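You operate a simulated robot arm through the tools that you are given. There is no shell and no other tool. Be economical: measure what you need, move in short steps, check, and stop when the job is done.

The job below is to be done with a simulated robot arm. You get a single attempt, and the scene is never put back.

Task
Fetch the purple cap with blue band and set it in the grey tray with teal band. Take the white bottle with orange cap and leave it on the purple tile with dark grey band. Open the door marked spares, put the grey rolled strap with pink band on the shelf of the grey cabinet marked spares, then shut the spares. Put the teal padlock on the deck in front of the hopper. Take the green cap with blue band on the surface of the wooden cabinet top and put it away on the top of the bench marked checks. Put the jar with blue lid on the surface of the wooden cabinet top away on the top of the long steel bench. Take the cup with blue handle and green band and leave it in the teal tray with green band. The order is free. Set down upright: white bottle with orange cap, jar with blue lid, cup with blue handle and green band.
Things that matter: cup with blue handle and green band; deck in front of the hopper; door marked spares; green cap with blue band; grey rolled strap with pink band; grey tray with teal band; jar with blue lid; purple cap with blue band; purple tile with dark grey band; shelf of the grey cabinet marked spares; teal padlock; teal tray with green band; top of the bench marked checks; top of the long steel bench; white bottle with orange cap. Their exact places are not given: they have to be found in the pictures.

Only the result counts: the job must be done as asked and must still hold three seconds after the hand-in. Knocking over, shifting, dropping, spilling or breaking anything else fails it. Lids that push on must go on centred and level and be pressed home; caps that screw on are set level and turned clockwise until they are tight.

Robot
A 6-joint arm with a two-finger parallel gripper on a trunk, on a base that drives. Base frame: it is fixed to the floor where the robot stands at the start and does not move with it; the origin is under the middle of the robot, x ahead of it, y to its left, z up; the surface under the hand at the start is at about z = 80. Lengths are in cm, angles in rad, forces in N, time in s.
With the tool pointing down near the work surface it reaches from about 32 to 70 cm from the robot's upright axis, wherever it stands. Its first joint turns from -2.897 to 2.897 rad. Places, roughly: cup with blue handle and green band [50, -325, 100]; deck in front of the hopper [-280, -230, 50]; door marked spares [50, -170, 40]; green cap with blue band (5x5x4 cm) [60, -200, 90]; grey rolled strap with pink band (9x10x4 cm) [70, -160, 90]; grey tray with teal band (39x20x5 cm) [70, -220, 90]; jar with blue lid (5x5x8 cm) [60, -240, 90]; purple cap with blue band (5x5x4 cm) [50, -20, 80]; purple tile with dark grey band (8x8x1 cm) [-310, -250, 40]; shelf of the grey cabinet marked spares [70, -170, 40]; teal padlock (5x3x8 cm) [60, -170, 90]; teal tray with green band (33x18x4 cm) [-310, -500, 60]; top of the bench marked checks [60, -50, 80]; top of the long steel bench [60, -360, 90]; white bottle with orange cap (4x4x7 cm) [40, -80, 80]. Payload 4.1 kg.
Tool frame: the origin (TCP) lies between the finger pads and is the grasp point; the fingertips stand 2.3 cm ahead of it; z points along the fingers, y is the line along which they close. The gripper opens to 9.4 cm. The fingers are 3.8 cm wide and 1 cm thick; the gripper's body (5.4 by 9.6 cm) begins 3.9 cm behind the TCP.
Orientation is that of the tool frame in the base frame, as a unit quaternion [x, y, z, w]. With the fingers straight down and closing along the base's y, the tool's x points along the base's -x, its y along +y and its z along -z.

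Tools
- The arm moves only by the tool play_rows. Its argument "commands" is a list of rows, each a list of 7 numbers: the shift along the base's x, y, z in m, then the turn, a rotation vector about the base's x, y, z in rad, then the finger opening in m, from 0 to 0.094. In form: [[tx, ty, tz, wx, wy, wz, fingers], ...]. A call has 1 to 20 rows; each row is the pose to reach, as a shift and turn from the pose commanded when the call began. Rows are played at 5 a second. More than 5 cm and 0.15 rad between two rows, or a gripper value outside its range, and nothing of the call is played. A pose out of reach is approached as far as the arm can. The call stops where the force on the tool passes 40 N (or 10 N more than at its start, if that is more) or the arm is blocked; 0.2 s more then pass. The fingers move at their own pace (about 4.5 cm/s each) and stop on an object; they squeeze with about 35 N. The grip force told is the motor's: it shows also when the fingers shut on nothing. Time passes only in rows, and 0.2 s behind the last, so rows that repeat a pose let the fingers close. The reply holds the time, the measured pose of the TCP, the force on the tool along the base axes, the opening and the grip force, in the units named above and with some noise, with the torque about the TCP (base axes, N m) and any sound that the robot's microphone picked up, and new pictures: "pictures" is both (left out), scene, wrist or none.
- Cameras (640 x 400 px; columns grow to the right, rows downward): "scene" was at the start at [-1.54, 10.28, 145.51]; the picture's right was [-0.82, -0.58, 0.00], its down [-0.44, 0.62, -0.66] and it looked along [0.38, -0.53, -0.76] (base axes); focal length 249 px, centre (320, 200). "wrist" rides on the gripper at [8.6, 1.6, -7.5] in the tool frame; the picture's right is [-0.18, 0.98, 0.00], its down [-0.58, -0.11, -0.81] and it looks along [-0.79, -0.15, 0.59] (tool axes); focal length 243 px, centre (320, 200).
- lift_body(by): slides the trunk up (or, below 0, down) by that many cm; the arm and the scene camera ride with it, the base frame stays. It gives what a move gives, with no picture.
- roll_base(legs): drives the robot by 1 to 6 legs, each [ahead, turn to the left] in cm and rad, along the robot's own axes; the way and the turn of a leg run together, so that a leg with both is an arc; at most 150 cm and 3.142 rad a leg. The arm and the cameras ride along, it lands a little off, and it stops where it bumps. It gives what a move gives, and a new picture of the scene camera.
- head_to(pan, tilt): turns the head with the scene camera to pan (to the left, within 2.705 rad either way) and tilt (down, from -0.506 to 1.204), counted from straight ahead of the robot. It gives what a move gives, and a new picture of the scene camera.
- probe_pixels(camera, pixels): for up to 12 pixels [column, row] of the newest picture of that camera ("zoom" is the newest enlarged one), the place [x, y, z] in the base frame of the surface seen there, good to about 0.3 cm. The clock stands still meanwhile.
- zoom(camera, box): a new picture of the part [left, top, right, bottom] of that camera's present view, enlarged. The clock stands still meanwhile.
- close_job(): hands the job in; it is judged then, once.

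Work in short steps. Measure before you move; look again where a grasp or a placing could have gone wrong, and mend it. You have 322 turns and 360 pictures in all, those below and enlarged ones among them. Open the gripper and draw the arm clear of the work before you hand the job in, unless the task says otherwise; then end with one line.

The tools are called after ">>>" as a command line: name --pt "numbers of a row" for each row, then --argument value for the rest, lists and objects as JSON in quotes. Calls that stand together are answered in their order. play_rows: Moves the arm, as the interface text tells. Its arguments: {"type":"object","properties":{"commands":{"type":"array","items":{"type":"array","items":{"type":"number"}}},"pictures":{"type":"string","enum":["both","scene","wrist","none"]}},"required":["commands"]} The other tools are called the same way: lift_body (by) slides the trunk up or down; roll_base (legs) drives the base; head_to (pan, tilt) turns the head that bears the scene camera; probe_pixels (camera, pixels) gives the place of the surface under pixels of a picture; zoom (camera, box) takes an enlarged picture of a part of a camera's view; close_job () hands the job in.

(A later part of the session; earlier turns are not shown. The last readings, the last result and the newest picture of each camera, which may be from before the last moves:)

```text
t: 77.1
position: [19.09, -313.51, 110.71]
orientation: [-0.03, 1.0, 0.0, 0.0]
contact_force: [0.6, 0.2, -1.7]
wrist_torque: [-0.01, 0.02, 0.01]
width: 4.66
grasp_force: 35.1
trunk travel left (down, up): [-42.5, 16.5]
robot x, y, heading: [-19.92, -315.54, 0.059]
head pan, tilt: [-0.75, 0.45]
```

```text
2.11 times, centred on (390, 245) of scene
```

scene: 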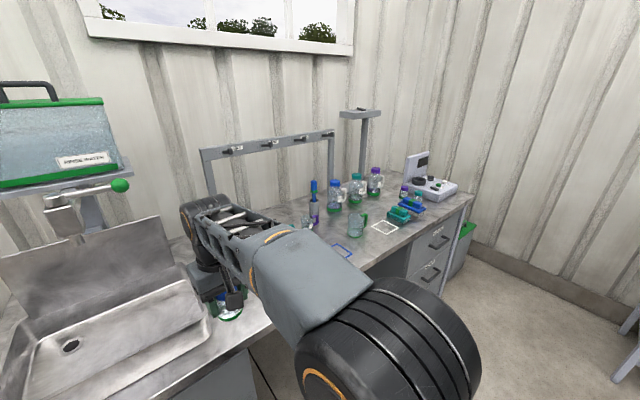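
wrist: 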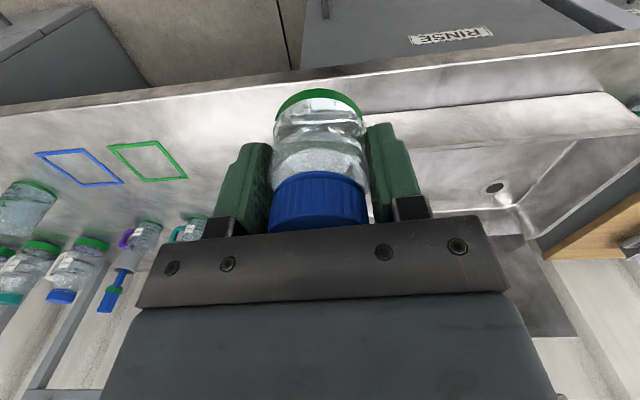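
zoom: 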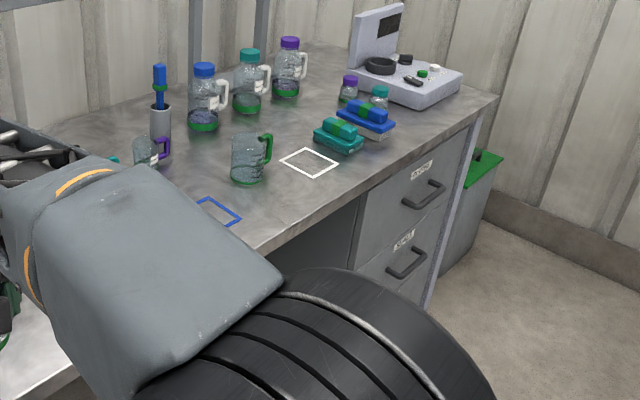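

I probe the bench surface near the front in the wrist view, around the drawn squares and the cups.

>>> probe_pixels --camera "wrist" --pixels '[[230, 100], [230, 130], [147, 160], [187, 180], [110, 145], [78, 165], [250, 85], [420, 140], [390, 100], [140, 230], [190, 225], [30, 195]]'

>>> zoom --camera "wrist" --box '[0, 120, 260, 320]'

```text
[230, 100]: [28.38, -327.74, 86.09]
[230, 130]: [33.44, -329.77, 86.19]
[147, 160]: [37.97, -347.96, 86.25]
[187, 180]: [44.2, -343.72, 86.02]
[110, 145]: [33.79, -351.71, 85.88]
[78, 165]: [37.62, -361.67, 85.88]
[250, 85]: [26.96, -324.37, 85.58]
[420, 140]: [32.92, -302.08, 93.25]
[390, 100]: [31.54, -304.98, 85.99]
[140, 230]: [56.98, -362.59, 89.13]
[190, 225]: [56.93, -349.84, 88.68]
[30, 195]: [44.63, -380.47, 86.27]
```

```text
2.00 times, centred on (130, 220) of wrist
```

zoom: 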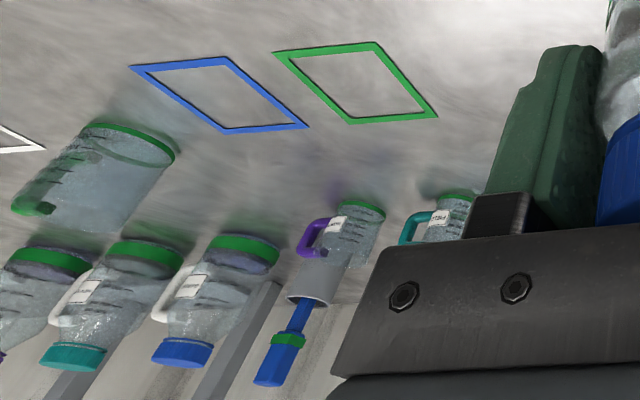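

Free bench surface at (31.5,-334), z≈86.1. I carry the jar there and lower to TCP z≈90.

>>> play_rows --pt "0.02 -0.035 0 0 0 0 0" --pt "0.04 -0.07 0 0 0 0 0" --pt "0.06 -0.105 0 0 0 0 0" --pt "0.08 -0.14 0 0 0 0 0" --pt "0.1 -0.175 0 0 0 0 0" --pt "0.124 -0.205 0 0 0 0 0" --pt "0.124 -0.205 -0.04 0 0 0 0" --pt "0.124 -0.205 -0.08 0 0 0 0" --pt "0.124 -0.205 -0.12 0 0 0 0" --pt "0.124 -0.205 -0.16 0 0 0 0" --pt "0.124 -0.205 -0.18 0 0 0 0" --pt "0.124 -0.205 -0.195 0 0 0 0" --pictures "both"

```text
t: 79.7
position: [31.57, -334.27, 91.21]
orientation: [-0.031, 1.0, 0.0, 0.0]
contact_force: [0.6, 0.3, -0.3]
wrist_torque: [0.0, -0.03, -0.01]
width: 4.66
grasp_force: 34.9
trunk travel left (down, up): [-42.5, 16.5]
robot x, y, heading: [-20.21, -315.46, 0.058]
head pan, tilt: [-0.75, 0.45]
```

scene: 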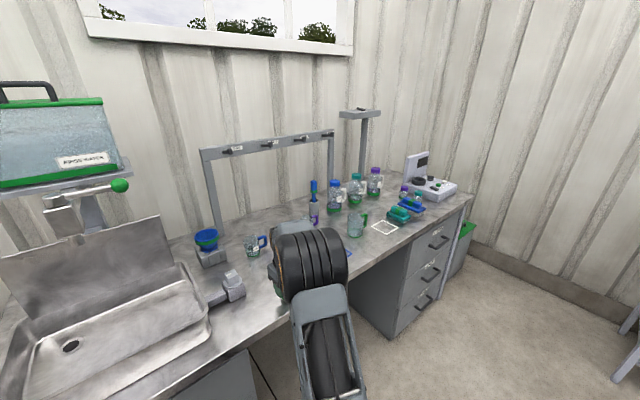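
wrist: 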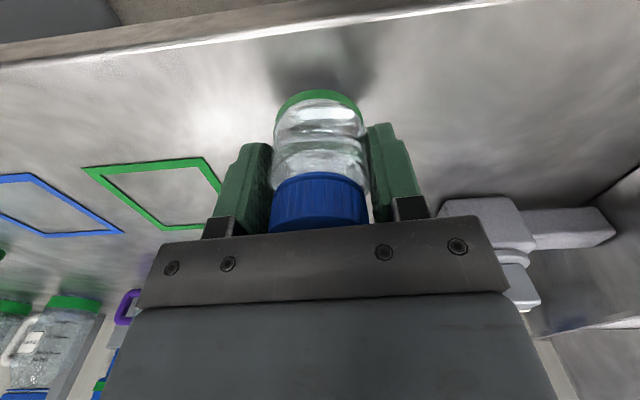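

About 1.2 cm remains. I lower gently and watch the force.

>>> play_rows --pt "0 0 -0.005 0 0 0 0" --pt "0 0 -0.009 0 0 0 0" --pt "0 0 -0.012 0 0 0 0" --pt "0 0 -0.0135 0 0 0 0" --pictures "wrist"

>>> zoom --camera "scene" --box '[180, 190, 340, 310]'

>>> probe_pixels --camera "scene" --pixels '[[206, 236], [252, 245], [264, 241], [208, 258], [230, 290], [252, 256]]'

```text
t: 80.7
position: [31.49, -334.08, 90.0]
orientation: [-0.031, 1.0, -0.001, 0.001]
contact_force: [-0.3, 1.3, 4.3]
wrist_torque: [0.05, 0.02, 0.02]
width: 4.65
grasp_force: 34.9
trunk travel left (down, up): [-42.5, 16.5]
robot x, y, heading: [-20.09, -315.49, 0.067]
head pan, tilt: [-0.75, 0.45]
```

wrist: 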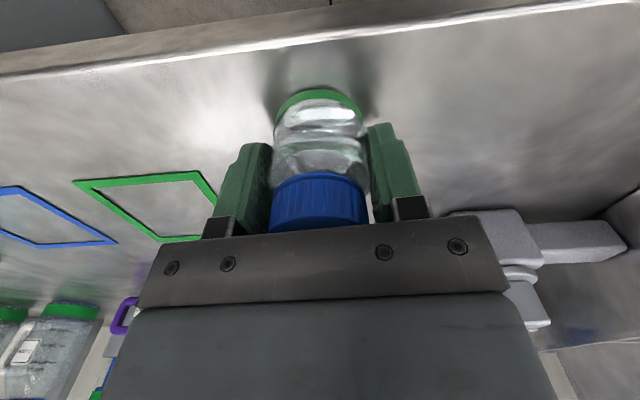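

```text
3.33 times, centred on (260, 250) of scene
```

zoom: 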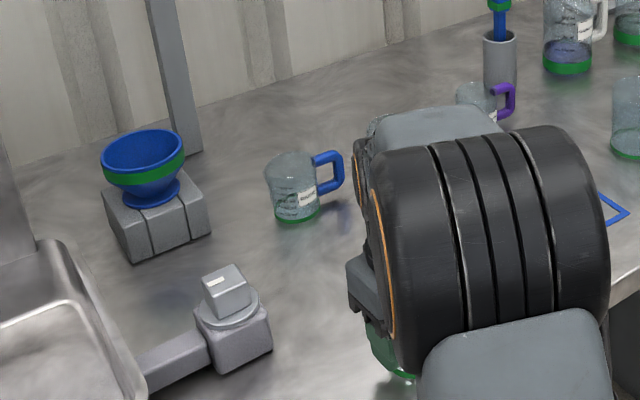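

```text
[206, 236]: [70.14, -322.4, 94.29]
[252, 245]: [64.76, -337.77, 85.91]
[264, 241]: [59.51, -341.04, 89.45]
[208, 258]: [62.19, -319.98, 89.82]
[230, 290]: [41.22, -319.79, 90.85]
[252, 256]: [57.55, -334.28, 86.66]
```

Contact 4 N: the jar stands on the bench. I open and rise straight up.

>>> play_rows --pt "0 0 0.0 0 0 0 0.08" --pt "0 0 0.0 0 0 0 0.08" --pt "0 0 0.0 0 0 0 0.08" --pt "0 0 0.03 0 0 0 0.08" --pt "0 0 0.06 0 0 0 0.08" --pt "0 0 0.1 0 0 0 0.08" --pt "0 0 0.14 0 0 0 0.08" --pt "0 0 0.18 0 0 0 0.08" --pt "0 0 0.22 0 0 0 0.08" --pt "0 0 0.24 0 0 0 0.08" --pictures "both"

```text
t: 82.9
position: [31.63, -334.09, 114.0]
orientation: [-0.03, 1.0, 0.0, 0.0]
contact_force: [0.1, 0.1, 1.1]
wrist_torque: [0.0, 0.0, -0.02]
width: 7.99
grasp_force: 0.1
trunk travel left (down, up): [-42.5, 16.5]
robot x, y, heading: [-20.08, -315.41, 0.06]
head pan, tilt: [-0.75, 0.45]
```

scene: 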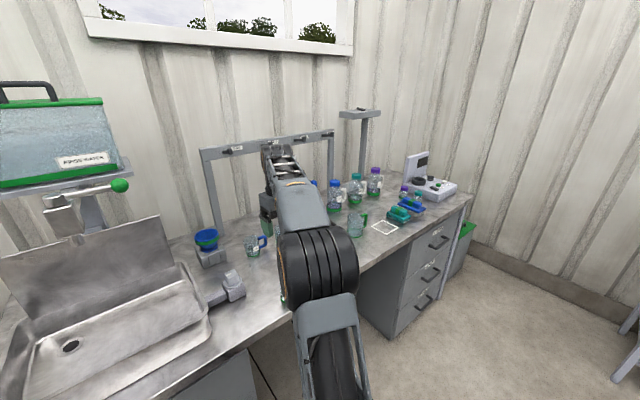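
wrist: 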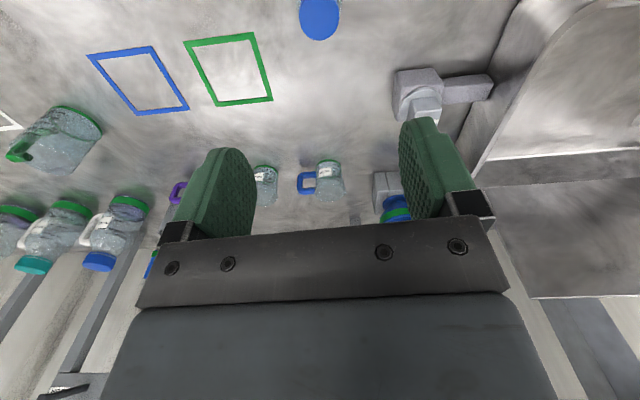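

Jar upright at (319,18) in the wrist view; the blue-handled cup is at (328,180). I roll forward 14 cm to reach it.

>>> roll_base --legs '[[14, 0]]'

>>> play_rows --pt "0 0 0.0 0 0 0 0.094" --pictures "wrist"

```text
t: 84.2
position: [45.29, -333.33, 113.9]
orientation: [-0.029, 1.0, 0.0, 0.0]
contact_force: [0.0, -0.1, 0.1]
wrist_torque: [0.02, 0.01, 0.02]
width: 8.0
grasp_force: 0.0
trunk travel left (down, up): [-42.5, 16.5]
robot x, y, heading: [-6.45, -314.43, 0.056]
head pan, tilt: [-0.75, 0.45]
```

scene: 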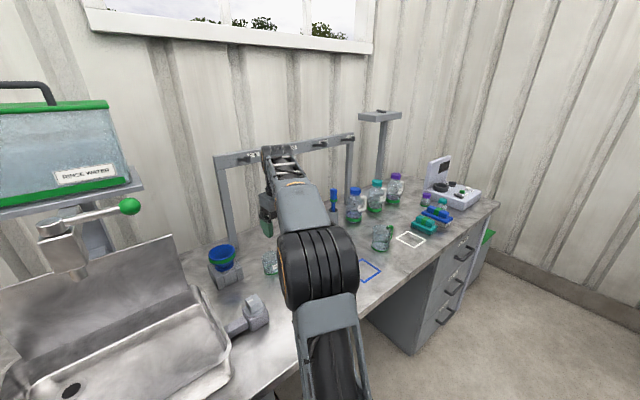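

```text
t: 84.6
position: [45.3, -333.33, 113.95]
orientation: [-0.029, 1.0, 0.0, 0.0]
contact_force: [-0.2, 0.7, -0.4]
wrist_torque: [0.03, 0.02, -0.01]
width: 9.35
grasp_force: 0.1
trunk travel left (down, up): [-42.5, 16.5]
robot x, y, heading: [-6.42, -314.71, 0.059]
head pan, tilt: [-0.75, 0.45]
```

wrist: 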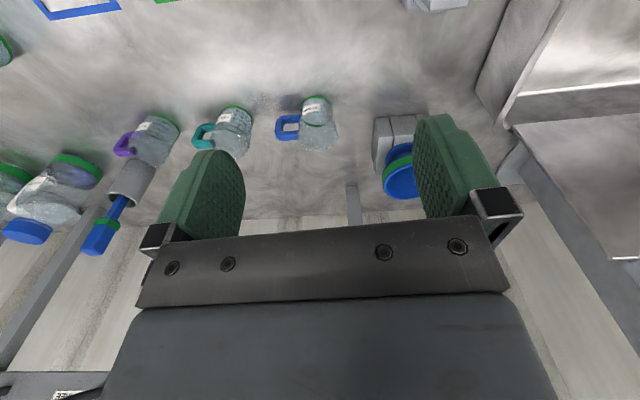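

>>> zoom --camera "wrist" --box '[180, 80, 420, 210]'

>>> probe_pixels --camera "wrist" --pixels '[[317, 115], [318, 130], [335, 135], [300, 135], [320, 150], [279, 127], [290, 135], [235, 120], [243, 155], [383, 150], [320, 103]]'

```text
2.67 times, centred on (300, 145) of wrist
```

zoom: 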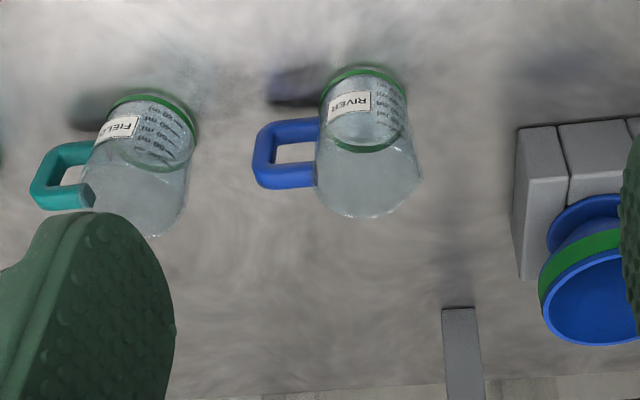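

```text
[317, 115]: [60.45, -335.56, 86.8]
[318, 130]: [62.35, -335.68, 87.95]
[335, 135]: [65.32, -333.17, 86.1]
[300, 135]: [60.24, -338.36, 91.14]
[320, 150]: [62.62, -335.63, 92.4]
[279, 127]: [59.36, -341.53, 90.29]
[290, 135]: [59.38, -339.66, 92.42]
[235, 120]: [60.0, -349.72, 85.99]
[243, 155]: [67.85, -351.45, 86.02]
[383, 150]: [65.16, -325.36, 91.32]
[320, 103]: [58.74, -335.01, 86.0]
```

The cup labelled RIVER stands near (60.5,-335.4), handle towards -y. That is just out of reach, so I check how close the base is to the bench and where the rack is.

>>> probe_pixels --camera "wrist" --pixels '[[353, 190], [353, 215], [50, 300], [300, 225]]'

>>> probe_pixels --camera "scene" --pixels '[[225, 161], [252, 153], [290, 145], [345, 140], [229, 220], [270, 268]]'

>>> head_to --pan 0.35 --tilt 1.2

```text
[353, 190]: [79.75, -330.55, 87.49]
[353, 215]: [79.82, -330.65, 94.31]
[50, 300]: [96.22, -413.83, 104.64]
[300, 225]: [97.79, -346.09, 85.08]
```

```text
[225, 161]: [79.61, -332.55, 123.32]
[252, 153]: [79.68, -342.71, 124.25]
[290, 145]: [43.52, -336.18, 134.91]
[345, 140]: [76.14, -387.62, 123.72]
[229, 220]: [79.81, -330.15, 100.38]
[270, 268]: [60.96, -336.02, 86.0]
```

```text
t: 85.9
position: [45.41, -333.39, 114.06]
orientation: [-0.029, 1.0, 0.0, 0.0]
contact_force: [-0.1, -0.2, 0.4]
wrist_torque: [0.01, -0.02, -0.02]
width: 9.39
grasp_force: 0.0
trunk travel left (down, up): [-42.5, 16.5]
robot x, y, heading: [-6.4, -314.48, 0.059]
head pan, tilt: [0.351, 1.201]
```

scene: 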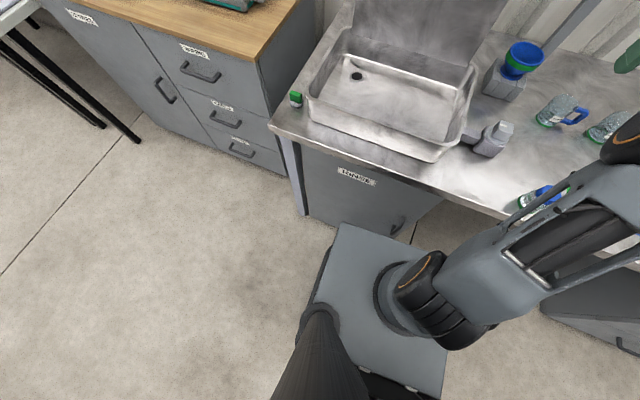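

I probe the base plate's front edge and the cabinet front.

>>> probe_pixels --camera "scene" --pixels '[[345, 228], [395, 245], [318, 285], [370, 215], [395, 222], [400, 165], [555, 112], [575, 110], [548, 115], [440, 355]]'

```text
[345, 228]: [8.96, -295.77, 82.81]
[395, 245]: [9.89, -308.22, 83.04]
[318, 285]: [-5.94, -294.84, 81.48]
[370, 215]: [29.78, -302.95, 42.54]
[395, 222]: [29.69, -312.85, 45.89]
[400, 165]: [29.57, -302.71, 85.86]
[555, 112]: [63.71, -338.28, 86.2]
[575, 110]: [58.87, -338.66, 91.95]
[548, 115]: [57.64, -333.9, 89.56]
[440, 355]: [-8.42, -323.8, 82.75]
```

Plate front is 16 cm ahead of the axis, so 5 cm more is safe. I roll forward 5 cm.

>>> roll_base --legs '[[5, 0]]'

```text
t: 86.8
position: [50.19, -333.07, 113.92]
orientation: [-0.03, 1.0, 0.0, 0.0]
contact_force: [-0.2, 0.2, 0.6]
wrist_torque: [-0.05, 0.0, -0.01]
width: 9.37
grasp_force: 0.0
trunk travel left (down, up): [-42.5, 16.5]
robot x, y, heading: [-1.11, -314.23, 0.064]
head pan, tilt: [0.351, 1.201]
```

scene: 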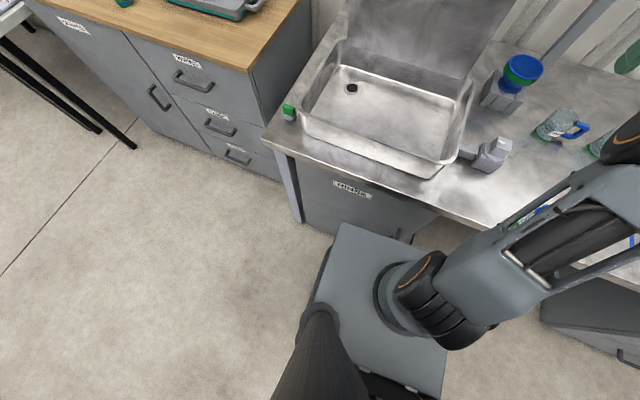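

I rotate to close along x and move above the cup at z≈108.

>>> play_rows --pt "0.01 0 -0.005 0 0 0.137 0.094" --pt "0.02 0 -0.01 0 0 0.274 0.094" --pt "0.03 0 -0.015 0 0 0.412 0.094" --pt "0.04 0 -0.02 0 0 0.549 0.094" --pt "0.05 0 -0.025 0 0 0.687 0.094" --pt "0.06 0 -0.03 0 0 0.824 0.094" --pt "0.07 -0.005 -0.035 0 0 0.962 0.094" --pt "0.08 -0.01 -0.04 0 0 1.099 0.094" --pt "0.09 -0.015 -0.045 0 0 1.236 0.094" --pt "0.1 -0.02 -0.05 0 0 1.374 0.094" --pt "0.1 -0.022 -0.055 0 0 1.511 0.094" --pt "0.1 -0.022 -0.06 0 0 1.511 0.094" --pictures "both"

```text
t: 89.5
position: [60.15, -335.36, 108.08]
orientation: [0.708, -0.706, 0.0, 0.0]
contact_force: [-0.6, -0.2, 0.5]
wrist_torque: [-0.01, 0.0, 0.01]
width: 9.43
grasp_force: 0.1
trunk travel left (down, up): [-42.5, 16.5]
robot x, y, heading: [-1.03, -313.94, 0.063]
head pan, tilt: [0.351, 1.201]
```

scene: 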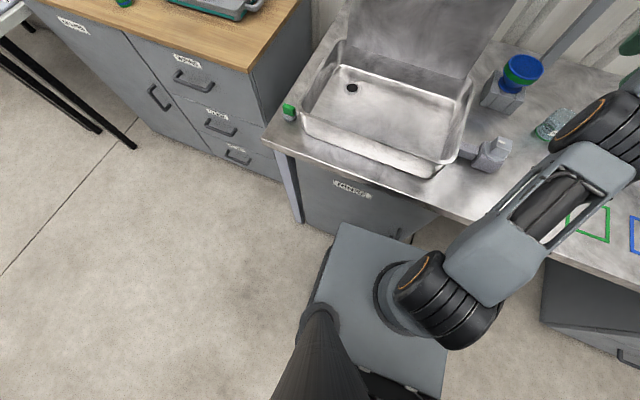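
wrist: 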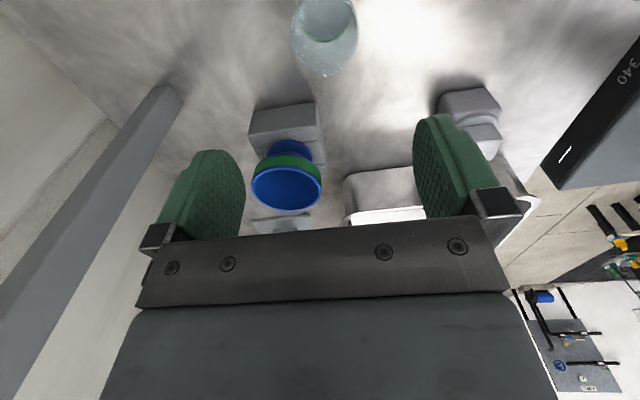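

I probe the cup's rim from here.

>>> zoom --camera "wrist" --box '[260, 0, 390, 100]'

>>> probe_pixels --camera "wrist" --pixels '[[297, 40], [356, 40], [325, 74], [325, 20], [310, 70], [345, 65], [323, 50], [290, 30], [362, 35]]'

```text
4.00 times, centred on (325, 50) of wrist
```

zoom: 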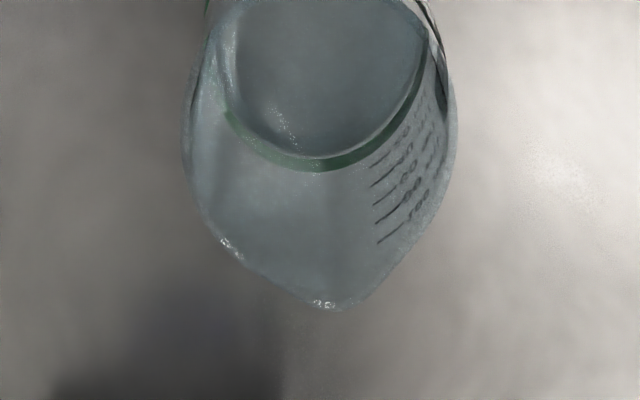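

```text
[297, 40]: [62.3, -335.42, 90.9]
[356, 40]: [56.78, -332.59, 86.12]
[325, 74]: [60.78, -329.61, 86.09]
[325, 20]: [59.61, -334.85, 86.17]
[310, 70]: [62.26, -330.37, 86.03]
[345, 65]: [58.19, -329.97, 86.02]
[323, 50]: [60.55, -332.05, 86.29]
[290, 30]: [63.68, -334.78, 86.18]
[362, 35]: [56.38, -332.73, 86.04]
```

Cup is centred at about (59.9,-335.4) and empty. I descend to TCP z=90.3, close gently along x and lift a little.

>>> play_rows --pt "-0.003 0 -0.04 0 0 0 0.094" --pt "-0.003 0 -0.08 0 0 0 0.094" --pt "-0.003 0 -0.12 0 0 0 0.094" --pt "-0.003 0 -0.15 0 0 0 0.094" --pt "-0.003 0 -0.17 0 0 0 0.094" --pt "-0.003 0 -0.177 0 0 0 0.094" --pictures "wrist"

```text
t: 90.8
position: [59.83, -335.27, 90.26]
orientation: [-0.707, 0.707, 0.0, 0.0]
contact_force: [-0.1, -0.9, -0.6]
wrist_torque: [0.0, -0.01, -0.01]
width: 9.4
grasp_force: 0.1
trunk travel left (down, up): [-42.5, 16.5]
robot x, y, heading: [-1.07, -314.25, 0.058]
head pan, tilt: [0.351, 1.201]
```

wrist: 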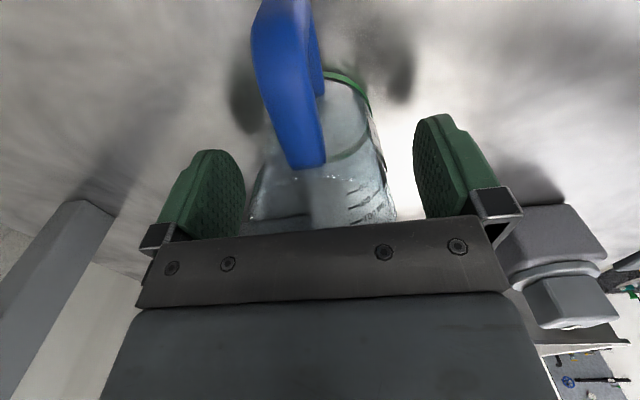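

The cup lies between the fingers, handle clear of them. I close and lift 3 cm slowly.

>>> play_rows --pt "0 0 0 0 0 0 0" --pt "0 0 0 0 0 0 0" --pt "0 0 0 0 0 0 0" --pt "0 0 0 0 0 0 0" --pt "0 0 0 0 0 0 0" --pt "0 0 0.01 0 0 0 0" --pt "0 0 0.02 0 0 0 0" --pt "0 0 0.03 0 0 0 0" --pictures "wrist"

```text
t: 92.7
position: [59.94, -335.25, 93.28]
orientation: [-0.707, 0.707, 0.0, -0.001]
contact_force: [0.7, 0.3, -0.2]
wrist_torque: [0.02, -0.01, -0.02]
width: 5.55
grasp_force: 34.3
trunk travel left (down, up): [-42.5, 16.5]
robot x, y, heading: [-1.4, -314.03, 0.06]
head pan, tilt: [0.351, 1.201]
```

wrist: 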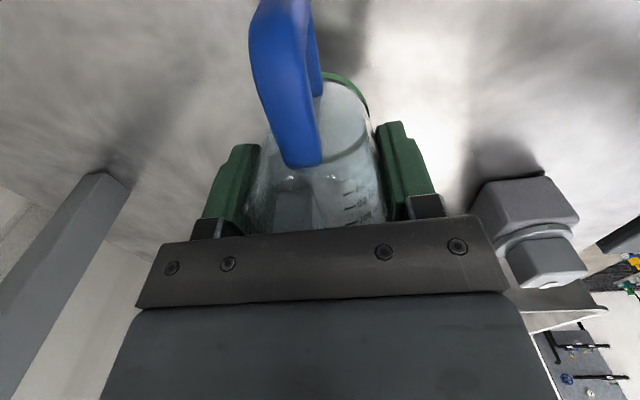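

Held at 5.55 cm. I raise it, retract to the robot's front, and look toward the shelves.

>>> play_rows --pt "0 0 0.02 0 0 0 0" --pt "0 0 0.05 0 0 0 0" --pt "0 0 0.08 0 0 0 0" --pt "0 0 0.11 0 0 0 0" --pt "0 0 0.14 0 0 0 0" --pt "0 0 0.17 0 0 0 0" --pt "-0.03 0.02 0.19 0 0 0 0" --pt "-0.06 0.05 0.2 0 0 0 0" --pt "-0.09 0.08 0.2 0 0 0 0" --pt "-0.12 0.11 0.2 0 0 0 0" --pt "-0.15 0.14 0.2 0 0 0 0" --pt "-0.18 0.17 0.2 0 0 0 0" --pt "-0.21 0.2 0.2 0 0 0 0" --pt "-0.22 0.23 0.2 0 0 0 0" --pictures "wrist"

>>> head_to --pan -1.9 --tilt 0.4

>>> head_to --pan -2.6 --tilt 0.3

```text
t: 95.7
position: [37.92, -312.2, 113.16]
orientation: [-0.706, 0.708, 0.0, 0.0]
contact_force: [-0.5, -0.4, -0.9]
wrist_torque: [0.02, -0.02, 0.0]
width: 5.55
grasp_force: 35.0
out of reach, approached as far as the arm can: row 6
trunk travel left (down, up): [-42.5, 16.5]
robot x, y, heading: [-1.26, -314.48, 0.059]
head pan, tilt: [0.351, 1.201]
```

wrist: 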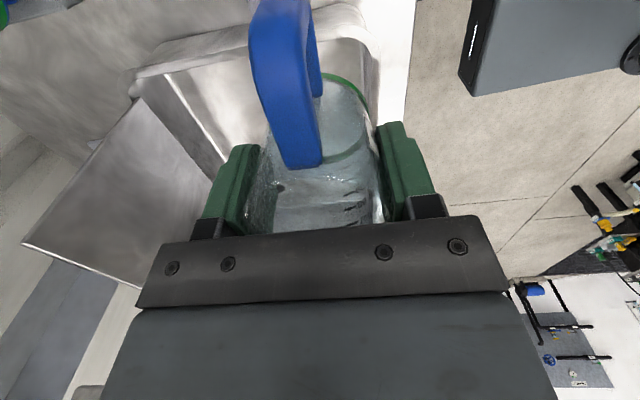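

```text
t: 97.8
position: [37.94, -312.2, 113.2]
orientation: [0.707, -0.707, 0.0, 0.0]
contact_force: [-0.1, -0.1, -0.6]
wrist_torque: [0.02, 0.0, 0.03]
width: 5.55
grasp_force: 35.1
trunk travel left (down, up): [-42.5, 16.5]
robot x, y, heading: [-0.79, -314.25, 0.063]
head pan, tilt: [-1.901, 0.4]
```

scene: 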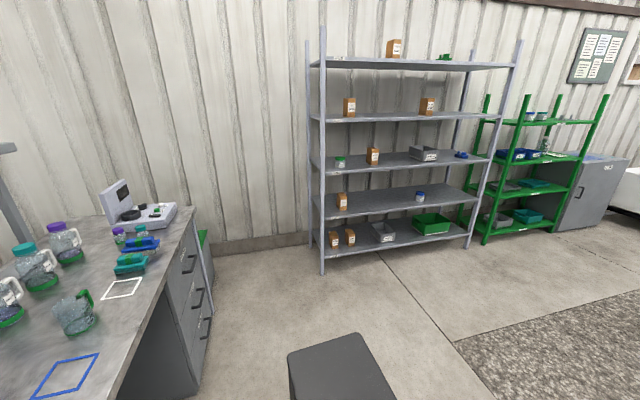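

```text
t: 98.8
position: [37.87, -312.19, 113.14]
orientation: [0.707, -0.707, -0.001, 0.0]
contact_force: [0.6, -0.5, -1.0]
wrist_torque: [0.0, -0.04, -0.01]
width: 5.56
grasp_force: 35.0
trunk travel left (down, up): [-42.5, 16.5]
robot x, y, heading: [-1.14, -314.51, 0.059]
head pan, tilt: [-2.601, 0.3]
```

scene: 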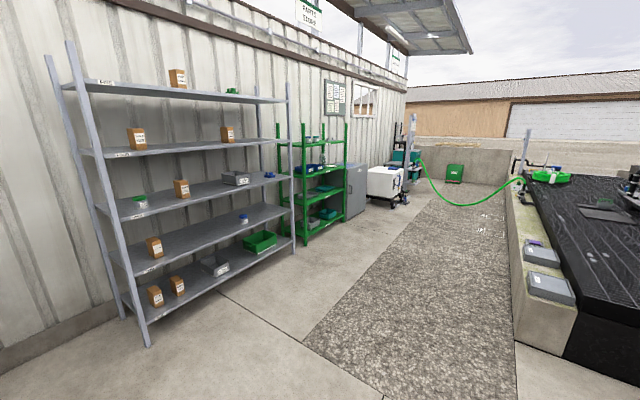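

I zoom in on the green shelf and the cart to find the teal tray.

>>> zoom --camera "scene" --box '[260, 110, 440, 250]'

>>> probe_pixels --camera "scene" --pixels '[[328, 212], [325, 188], [385, 180], [408, 160], [312, 168], [355, 190], [258, 240], [240, 178], [545, 255], [405, 185]]'

```text
2.86 times, centred on (350, 180) of scene
```

zoom: 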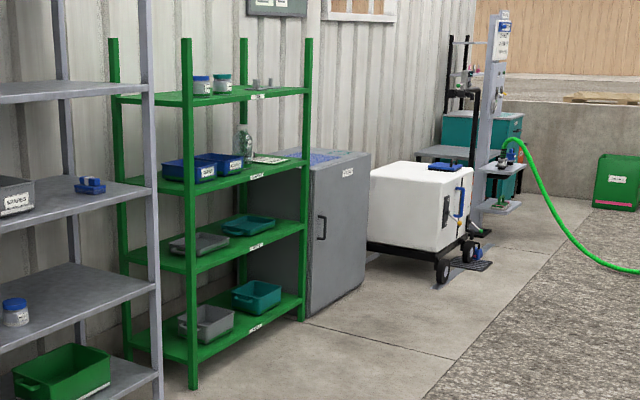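

```text
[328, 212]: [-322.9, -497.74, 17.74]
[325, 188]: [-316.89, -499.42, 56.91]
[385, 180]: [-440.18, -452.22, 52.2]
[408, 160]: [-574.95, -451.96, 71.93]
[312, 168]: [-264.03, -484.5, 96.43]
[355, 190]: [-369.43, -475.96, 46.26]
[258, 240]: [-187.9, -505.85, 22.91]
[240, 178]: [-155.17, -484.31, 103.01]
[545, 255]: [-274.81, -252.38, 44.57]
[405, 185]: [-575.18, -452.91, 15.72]
```

The teal tray is on the green shelf's second level (z≈57) at about (-317,-499), under another shelf, so I must hold the cup with a pitched tool. I'll set the cup down on the free green square with its handle pointing away from the robot, then re-grasp at 45°.

>>> play_rows --pt "0.0025 -0.04 0 0 0 0.11 0" --pt "0.005 -0.08 0 0 0 0.22 0" --pt "0.0075 -0.12 0 0 0 0.34 0" --pt "0.01 -0.16 0 0 0 0.45 0" --pt "0.0125 -0.2 0 0 0 0.57 0" --pt "0.015 -0.24 0 0 0 0.68 0" --pt "0.0175 -0.28 0 0 0 0.79 0" --pt "0.02 -0.32 0 0 0 0.9 0" --pt "0.021 -0.338 0 0 0 0.908 0" --pictures "both"

```text
t: 100.8
position: [44.1, -339.21, 112.92]
orientation: [0.94, -0.341, -0.001, 0.006]
contact_force: [1.1, 0.1, -0.2]
wrist_torque: [-0.02, 0.02, 0.01]
width: 5.56
grasp_force: 35.3
out of reach, approached as far as the arm can: row 8, 9
trunk travel left (down, up): [-42.5, 16.5]
robot x, y, heading: [-1.27, -314.01, 0.059]
head pan, tilt: [-2.601, 0.3]
```

scene: 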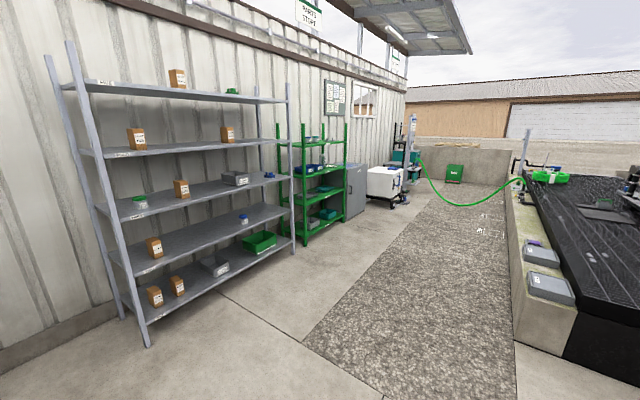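
wrist: 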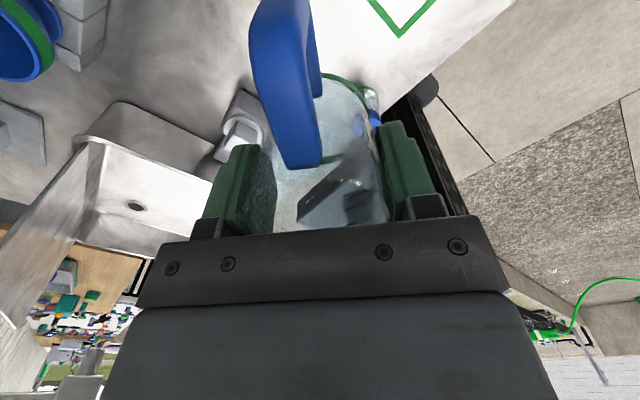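

The last wrist joint hits its limit about 10° short of radial. I back the yaw off by 15° (heading -53°) and go over the square.

>>> play_rows --pt "0 0 0 0 0 -0.13 0" --pt "0 0 0 0 0 -0.262 0" --pt "0 0 0 0 0 -0.262 0" --pictures "wrist"

```text
t: 101.6
position: [44.16, -339.29, 112.86]
orientation: [0.895, -0.447, 0.0, 0.0]
contact_force: [-0.4, 0.2, -0.1]
wrist_torque: [0.01, 0.01, -0.01]
width: 5.57
grasp_force: 35.3
trunk travel left (down, up): [-42.5, 16.5]
robot x, y, heading: [-1.24, -314.33, 0.062]
head pan, tilt: [-2.601, 0.3]
```

wrist: 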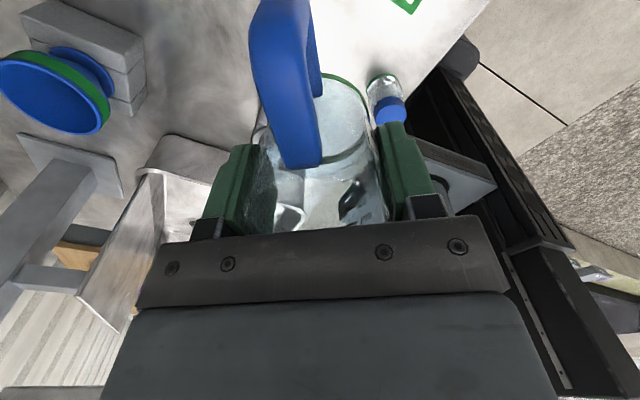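

Now I shift to (41,-344) and lower the cup onto the bench.

>>> play_rows --pt "-0.016 -0.024 0 0 0 0 0" --pt "-0.032 -0.047 0 0 0 0 0" --pt "-0.032 -0.047 -0.04 0 0 0 0" --pt "-0.032 -0.047 -0.08 0 0 0 0" --pt "-0.032 -0.047 -0.12 0 0 0 0" --pt "-0.032 -0.047 -0.16 0 0 0 0" --pt "-0.032 -0.047 -0.19 0 0 0 0" --pt "-0.032 -0.047 -0.21 0 0 0 0" --pt "-0.032 -0.047 -0.22 0 0 0 0" --pt "-0.032 -0.047 -0.225 0 0 0 0" --pictures "wrist"

```text
t: 103.8
position: [41.08, -343.8, 90.31]
orientation: [0.895, -0.446, -0.001, 0.0]
contact_force: [0.3, 1.0, -0.5]
wrist_torque: [0.01, -0.02, -0.01]
width: 5.57
grasp_force: 35.4
trunk travel left (down, up): [-42.5, 16.5]
robot x, y, heading: [-1.67, -314.32, 0.065]
head pan, tilt: [-2.601, 0.3]
```

wrist: 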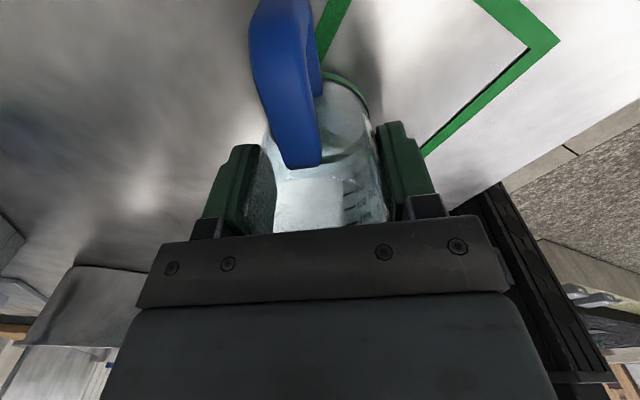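

Nearly touching; I lower a few mm more until contact, then release.

>>> play_rows --pt "0 0 -0.002 0 0 0 0" --pt "0 0 -0.004 0 0 0 0" --pictures "none"

```text
t: 104.4
position: [41.14, -343.82, 90.13]
orientation: [0.895, -0.447, 0.003, 0.001]
contact_force: [3.5, 1.9, 13.3]
wrist_torque: [-0.06, -0.35, 0.03]
width: 5.56
grasp_force: 35.1
trunk travel left (down, up): [-42.5, 16.5]
robot x, y, heading: [-1.46, -314.45, 0.057]
head pan, tilt: [-2.601, 0.3]
```

Contact. I back off 1 mm, open, rise, then pitch the tool 45° towards heading -53°.

>>> play_rows --pt "0 0 0.001 0 0 0 0" --pt "0 0 0.001 0 0 0 0.094" --pt "0 0 0.001 0 0 0 0.094" --pt "0 0 0.001 0 0 0 0.094" --pt "0 0 0.04 0 0 0 0.094" --pt "0 0 0.08 0 0 0 0.094" --pt "0 0 0.12 0 0 0 0.094" --pt "0 0 0.15 0 0 0 0.094" --pt "-0.01 0.013 0.15 -0.105 -0.079 0 0.094" --pt "-0.02 0.027 0.15 -0.209 -0.158 0 0.094" --pt "-0.03 0.04 0.15 -0.314 -0.237 0 0.094" --pt "-0.04 0.053 0.15 -0.418 -0.315 0 0.094" --pt "-0.05 0.067 0.14 -0.523 -0.394 0 0.094" --pt "-0.06 0.08 0.13 -0.627 -0.473 0 0.094" --pictures "wrist"

>>> head_to --pan -0.9 --tilt 0.8

```text
t: 107.4
position: [35.05, -335.72, 103.01]
orientation: [0.827, -0.412, 0.344, 0.17]
contact_force: [0.7, -0.7, -0.4]
wrist_torque: [0.0, -0.01, -0.03]
width: 9.41
grasp_force: 0.0
trunk travel left (down, up): [-42.5, 16.5]
robot x, y, heading: [-1.46, -314.35, 0.061]
head pan, tilt: [-2.601, 0.3]
```

wrist: 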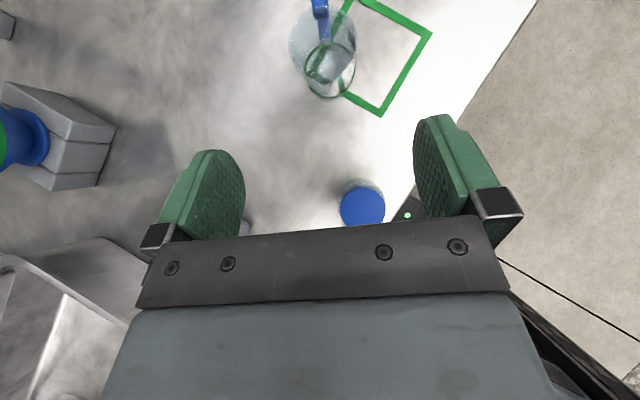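

```text
t: 109.2
position: [35.11, -335.74, 103.02]
orientation: [0.827, -0.413, 0.343, 0.17]
contact_force: [-0.1, -0.4, 0.5]
wrist_torque: [0.0, 0.01, 0.0]
width: 9.4
grasp_force: 0.0
trunk travel left (down, up): [-42.5, 16.5]
robot x, y, heading: [-1.21, -314.53, 0.062]
head pan, tilt: [-0.901, 0.799]
```

scene: 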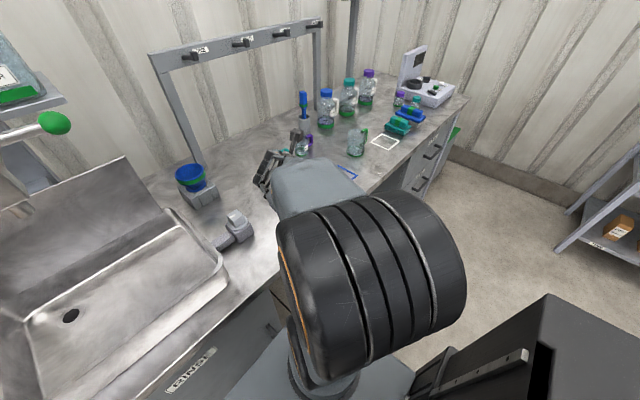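

The pitched pose works. I go to a pre-grasp point and advance along the tool axis to the cup.

>>> play_rows --pt "0.008 -0.011 -0.03 0 0 0 0.094" --pt "0.017 -0.023 -0.059 0 0 0 0.094" --pt "0.03 -0.04 -0.08 0 0 0 0.094" --pt "0.0425 -0.0565 -0.101 0 0 0 0.094" --pictures "both"

```text
t: 110.2
position: [39.49, -341.5, 92.83]
orientation: [0.827, -0.413, 0.342, 0.171]
contact_force: [0.2, -0.2, 0.0]
wrist_torque: [0.02, -0.01, 0.0]
width: 9.39
grasp_force: 0.0
trunk travel left (down, up): [-42.5, 16.5]
robot x, y, heading: [-1.2, -314.33, 0.052]
head pan, tilt: [-0.901, 0.799]
```

scene: 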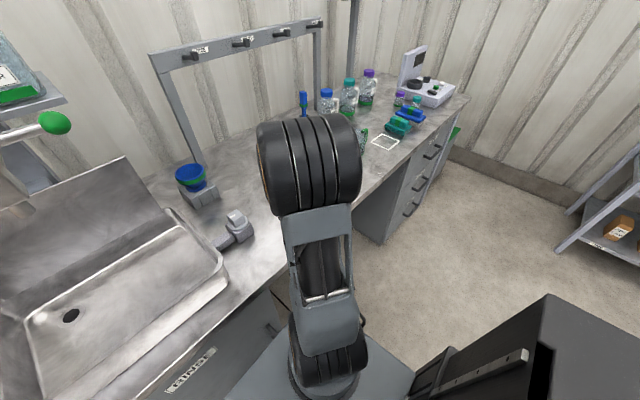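
wrist: 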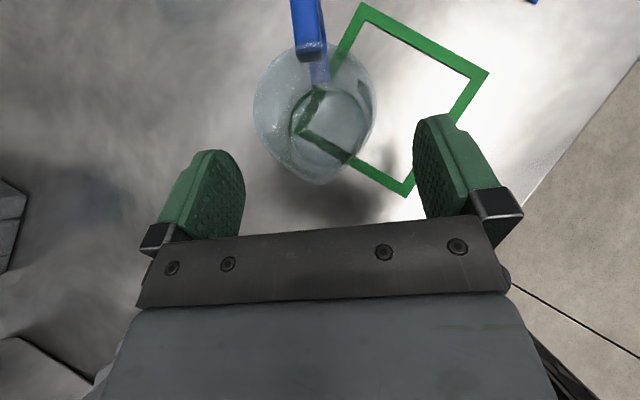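

Aligned. I finish the approach, close, and lift slightly.

>>> play_rows --pt "0.006 -0.009 -0.011 0 0 0 0.094" --pt "0.0115 -0.016 -0.0215 0 0 0 0.094" --pt "0.0115 -0.016 -0.0215 0 0 0 0" --pt "0.0115 -0.016 -0.0215 0 0 0 0" --pt "0.0115 -0.016 -0.0215 0 0 0 0" --pt "0.0115 -0.016 -0.0215 0 0 0 0" --pt "0.0115 -0.016 -0.0215 0 0 0 0" --pictures "wrist"

```text
t: 111.8
position: [40.32, -343.19, 90.67]
orientation: [0.827, -0.413, 0.343, 0.17]
contact_force: [-0.1, -0.5, 0.2]
wrist_torque: [-0.01, -0.01, 0.01]
width: 5.51
grasp_force: 34.6
trunk travel left (down, up): [-42.5, 16.5]
robot x, y, heading: [-1.49, -314.25, 0.06]
head pan, tilt: [-0.901, 0.799]
```

wrist: 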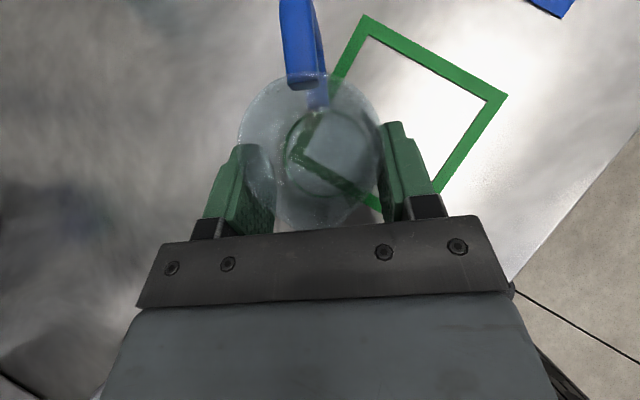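

Gripped. I lift slowly straight up, keeping the cup level.

>>> play_rows --pt "0 0 0.01 0 0 0 0" --pt "0 0 0.025 0 0 0 0" --pt "0 0 0.045 0 0 0 0" --pt "0 0 0.065 0 0 0 0" --pt "0 0 0.085 0 0 0 0" --pt "0 0 0.11 0 0 0 0" --pt "0 0 0.14 0 0 0 0" --pt "0 0 0.17 0 0 0 0" --pt "-0.02 0.015 0.19 0 0 0 0" --pt "-0.04 0.03 0.2 0 0 0 0" --pictures "both"

```text
t: 114.0
position: [36.49, -340.35, 110.9]
orientation: [0.826, -0.412, 0.344, 0.171]
contact_force: [0.7, -0.4, -0.2]
wrist_torque: [0.0, 0.0, 0.01]
width: 5.47
grasp_force: 35.2
trunk travel left (down, up): [-42.5, 16.5]
robot x, y, heading: [-1.02, -314.43, 0.062]
head pan, tilt: [-0.901, 0.799]
```

scene: 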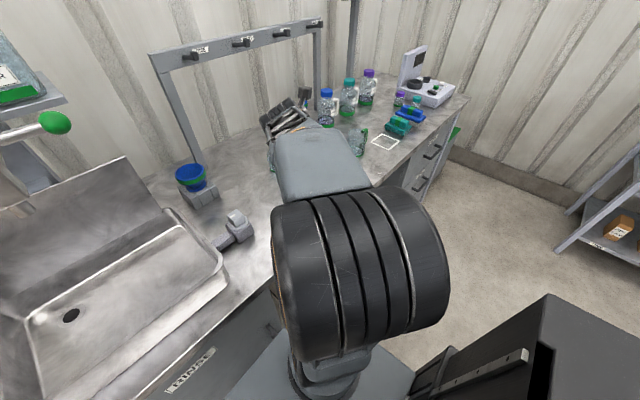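
wrist: 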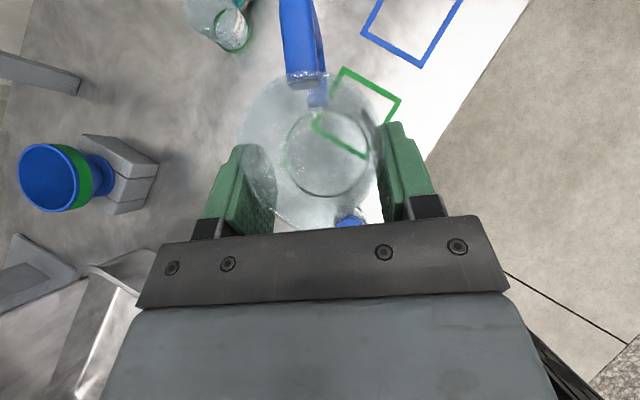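

Cup held level. I back off, turn right toward the green shelf and drive to about (-250,-385).

>>> roll_base --legs '[[-35, 0], [0, -2.89], [120, 0]]'

>>> head_to --pan 0.2 --tilt 0.5

```text
t: 128.7
position: [-192.69, -333.71, 110.72]
orientation: [0.316, 0.868, 0.13, -0.36]
contact_force: [0.1, -0.6, -0.5]
wrist_torque: [-0.02, 0.01, -0.04]
width: 5.5
grasp_force: 35.2
trunk travel left (down, up): [-42.5, 16.5]
robot x, y, heading: [-149.85, -350.4, -2.858]
head pan, tilt: [-0.901, 0.799]
```

scene: 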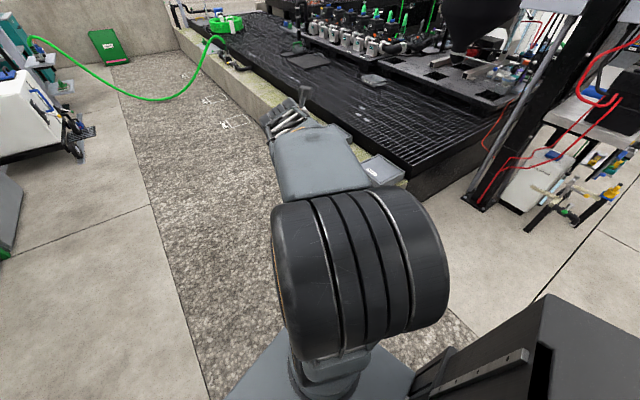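

```text
t: 130.0
position: [-192.6, -333.79, 110.8]
orientation: [0.316, 0.868, 0.13, -0.36]
contact_force: [0.2, -0.2, 0.1]
wrist_torque: [-0.03, -0.02, -0.01]
width: 5.48
grasp_force: 34.9
trunk travel left (down, up): [-42.5, 16.5]
robot x, y, heading: [-149.5, -350.49, -2.855]
head pan, tilt: [0.201, 0.499]
```

scene: 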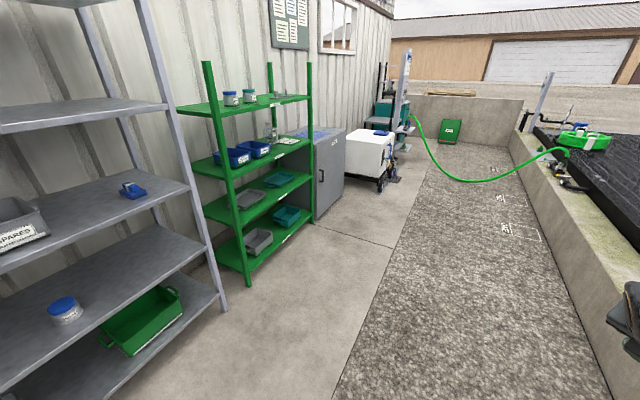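

I probe the green shelf's geometry and the tray.

>>> zoom --camera "scene" --box '[195, 60, 345, 270]'

>>> probe_pixels --camera "scene" --pixels '[[280, 178], [268, 178], [292, 178], [278, 186], [270, 197], [305, 176], [285, 150], [238, 172], [245, 215], [310, 190], [300, 98], [215, 222]]'

```text
1.90 times, centred on (270, 165) of scene
```

zoom: 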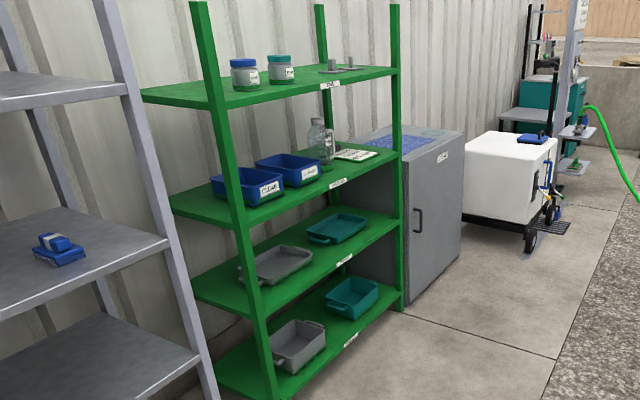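

```text
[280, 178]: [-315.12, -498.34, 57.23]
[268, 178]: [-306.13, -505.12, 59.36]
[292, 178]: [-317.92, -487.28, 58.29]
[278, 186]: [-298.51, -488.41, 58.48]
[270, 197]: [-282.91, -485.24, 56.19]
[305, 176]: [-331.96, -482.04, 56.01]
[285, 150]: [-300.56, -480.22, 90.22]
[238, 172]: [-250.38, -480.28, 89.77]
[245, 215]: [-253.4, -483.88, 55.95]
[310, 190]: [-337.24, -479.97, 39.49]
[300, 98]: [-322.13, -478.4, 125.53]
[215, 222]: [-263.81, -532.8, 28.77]
```

Shelf top is z=56, the shelf above has z=90; tray spans about x -331…-298, y -506…-488. I swing the arm so that the tool heading matches the robot's front.

>>> play_rows --pt "-0.0143 -0.0431 0 0 0 0.0985 0" --pt "-0.0244 -0.0874 0 0 0 0.197 0" --pt "-0.03 -0.1325 0 0 0 0.2955 0" --pt "-0.0312 -0.1779 0 0 0 0.394 0" --pt "-0.0279 -0.2232 0 0 0 0.4925 0" --pt "-0.0201 -0.2679 0 0 0 0.591 0" --pt "-0.008 -0.3117 0 0 0 0.6895 0" --pt "0.0083 -0.3541 0 0 0 0.788 0" --pt "0.0288 -0.3946 0 0 0 0.8865 0" --pt "0.0531 -0.433 0 0 0 0.985 0" --pictures "wrist"

>>> roll_base --legs '[[0, -0.021], [100, 0], [90, 0], [0, 1.307]]'

```text
t: 132.2
position: [-187.22, -377.24, 110.62]
orientation: [-0.132, 0.914, -0.055, -0.379]
contact_force: [0.7, 0.1, 0.5]
wrist_torque: [0.01, -0.01, 0.01]
width: 5.52
grasp_force: 35.1
trunk travel left (down, up): [-42.5, 16.5]
robot x, y, heading: [-150.16, -350.71, -2.853]
head pan, tilt: [0.201, 0.499]
```

wrist: 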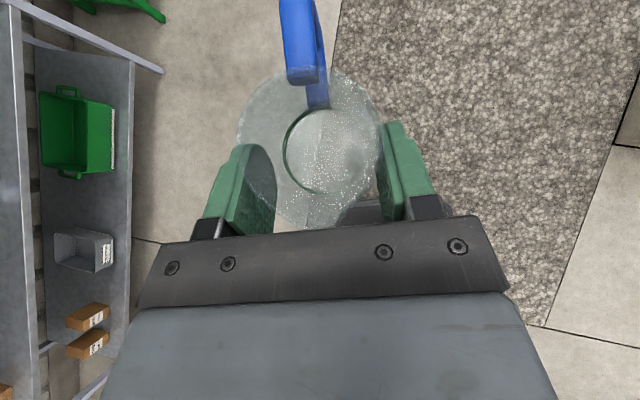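

```text
t: 145.5
position: [-320.03, -442.79, 110.72]
orientation: [0.661, -0.646, 0.273, 0.268]
contact_force: [0.2, 0.5, -1.3]
wrist_torque: [0.0, -0.02, 0.05]
width: 5.51
grasp_force: 34.8
trunk travel left (down, up): [-42.5, 16.5]
robot x, y, heading: [-336.09, -399.97, -1.548]
head pan, tilt: [0.201, 0.499]
```

scene: 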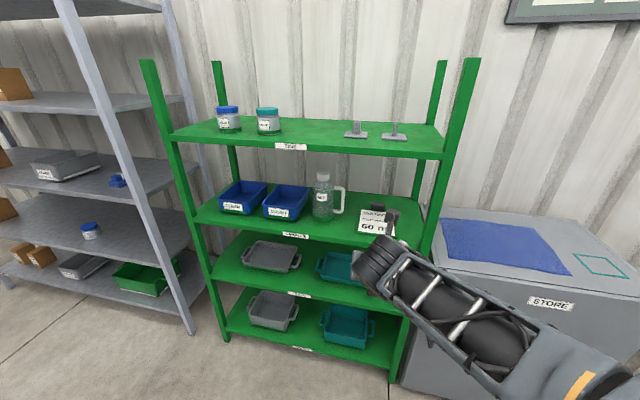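

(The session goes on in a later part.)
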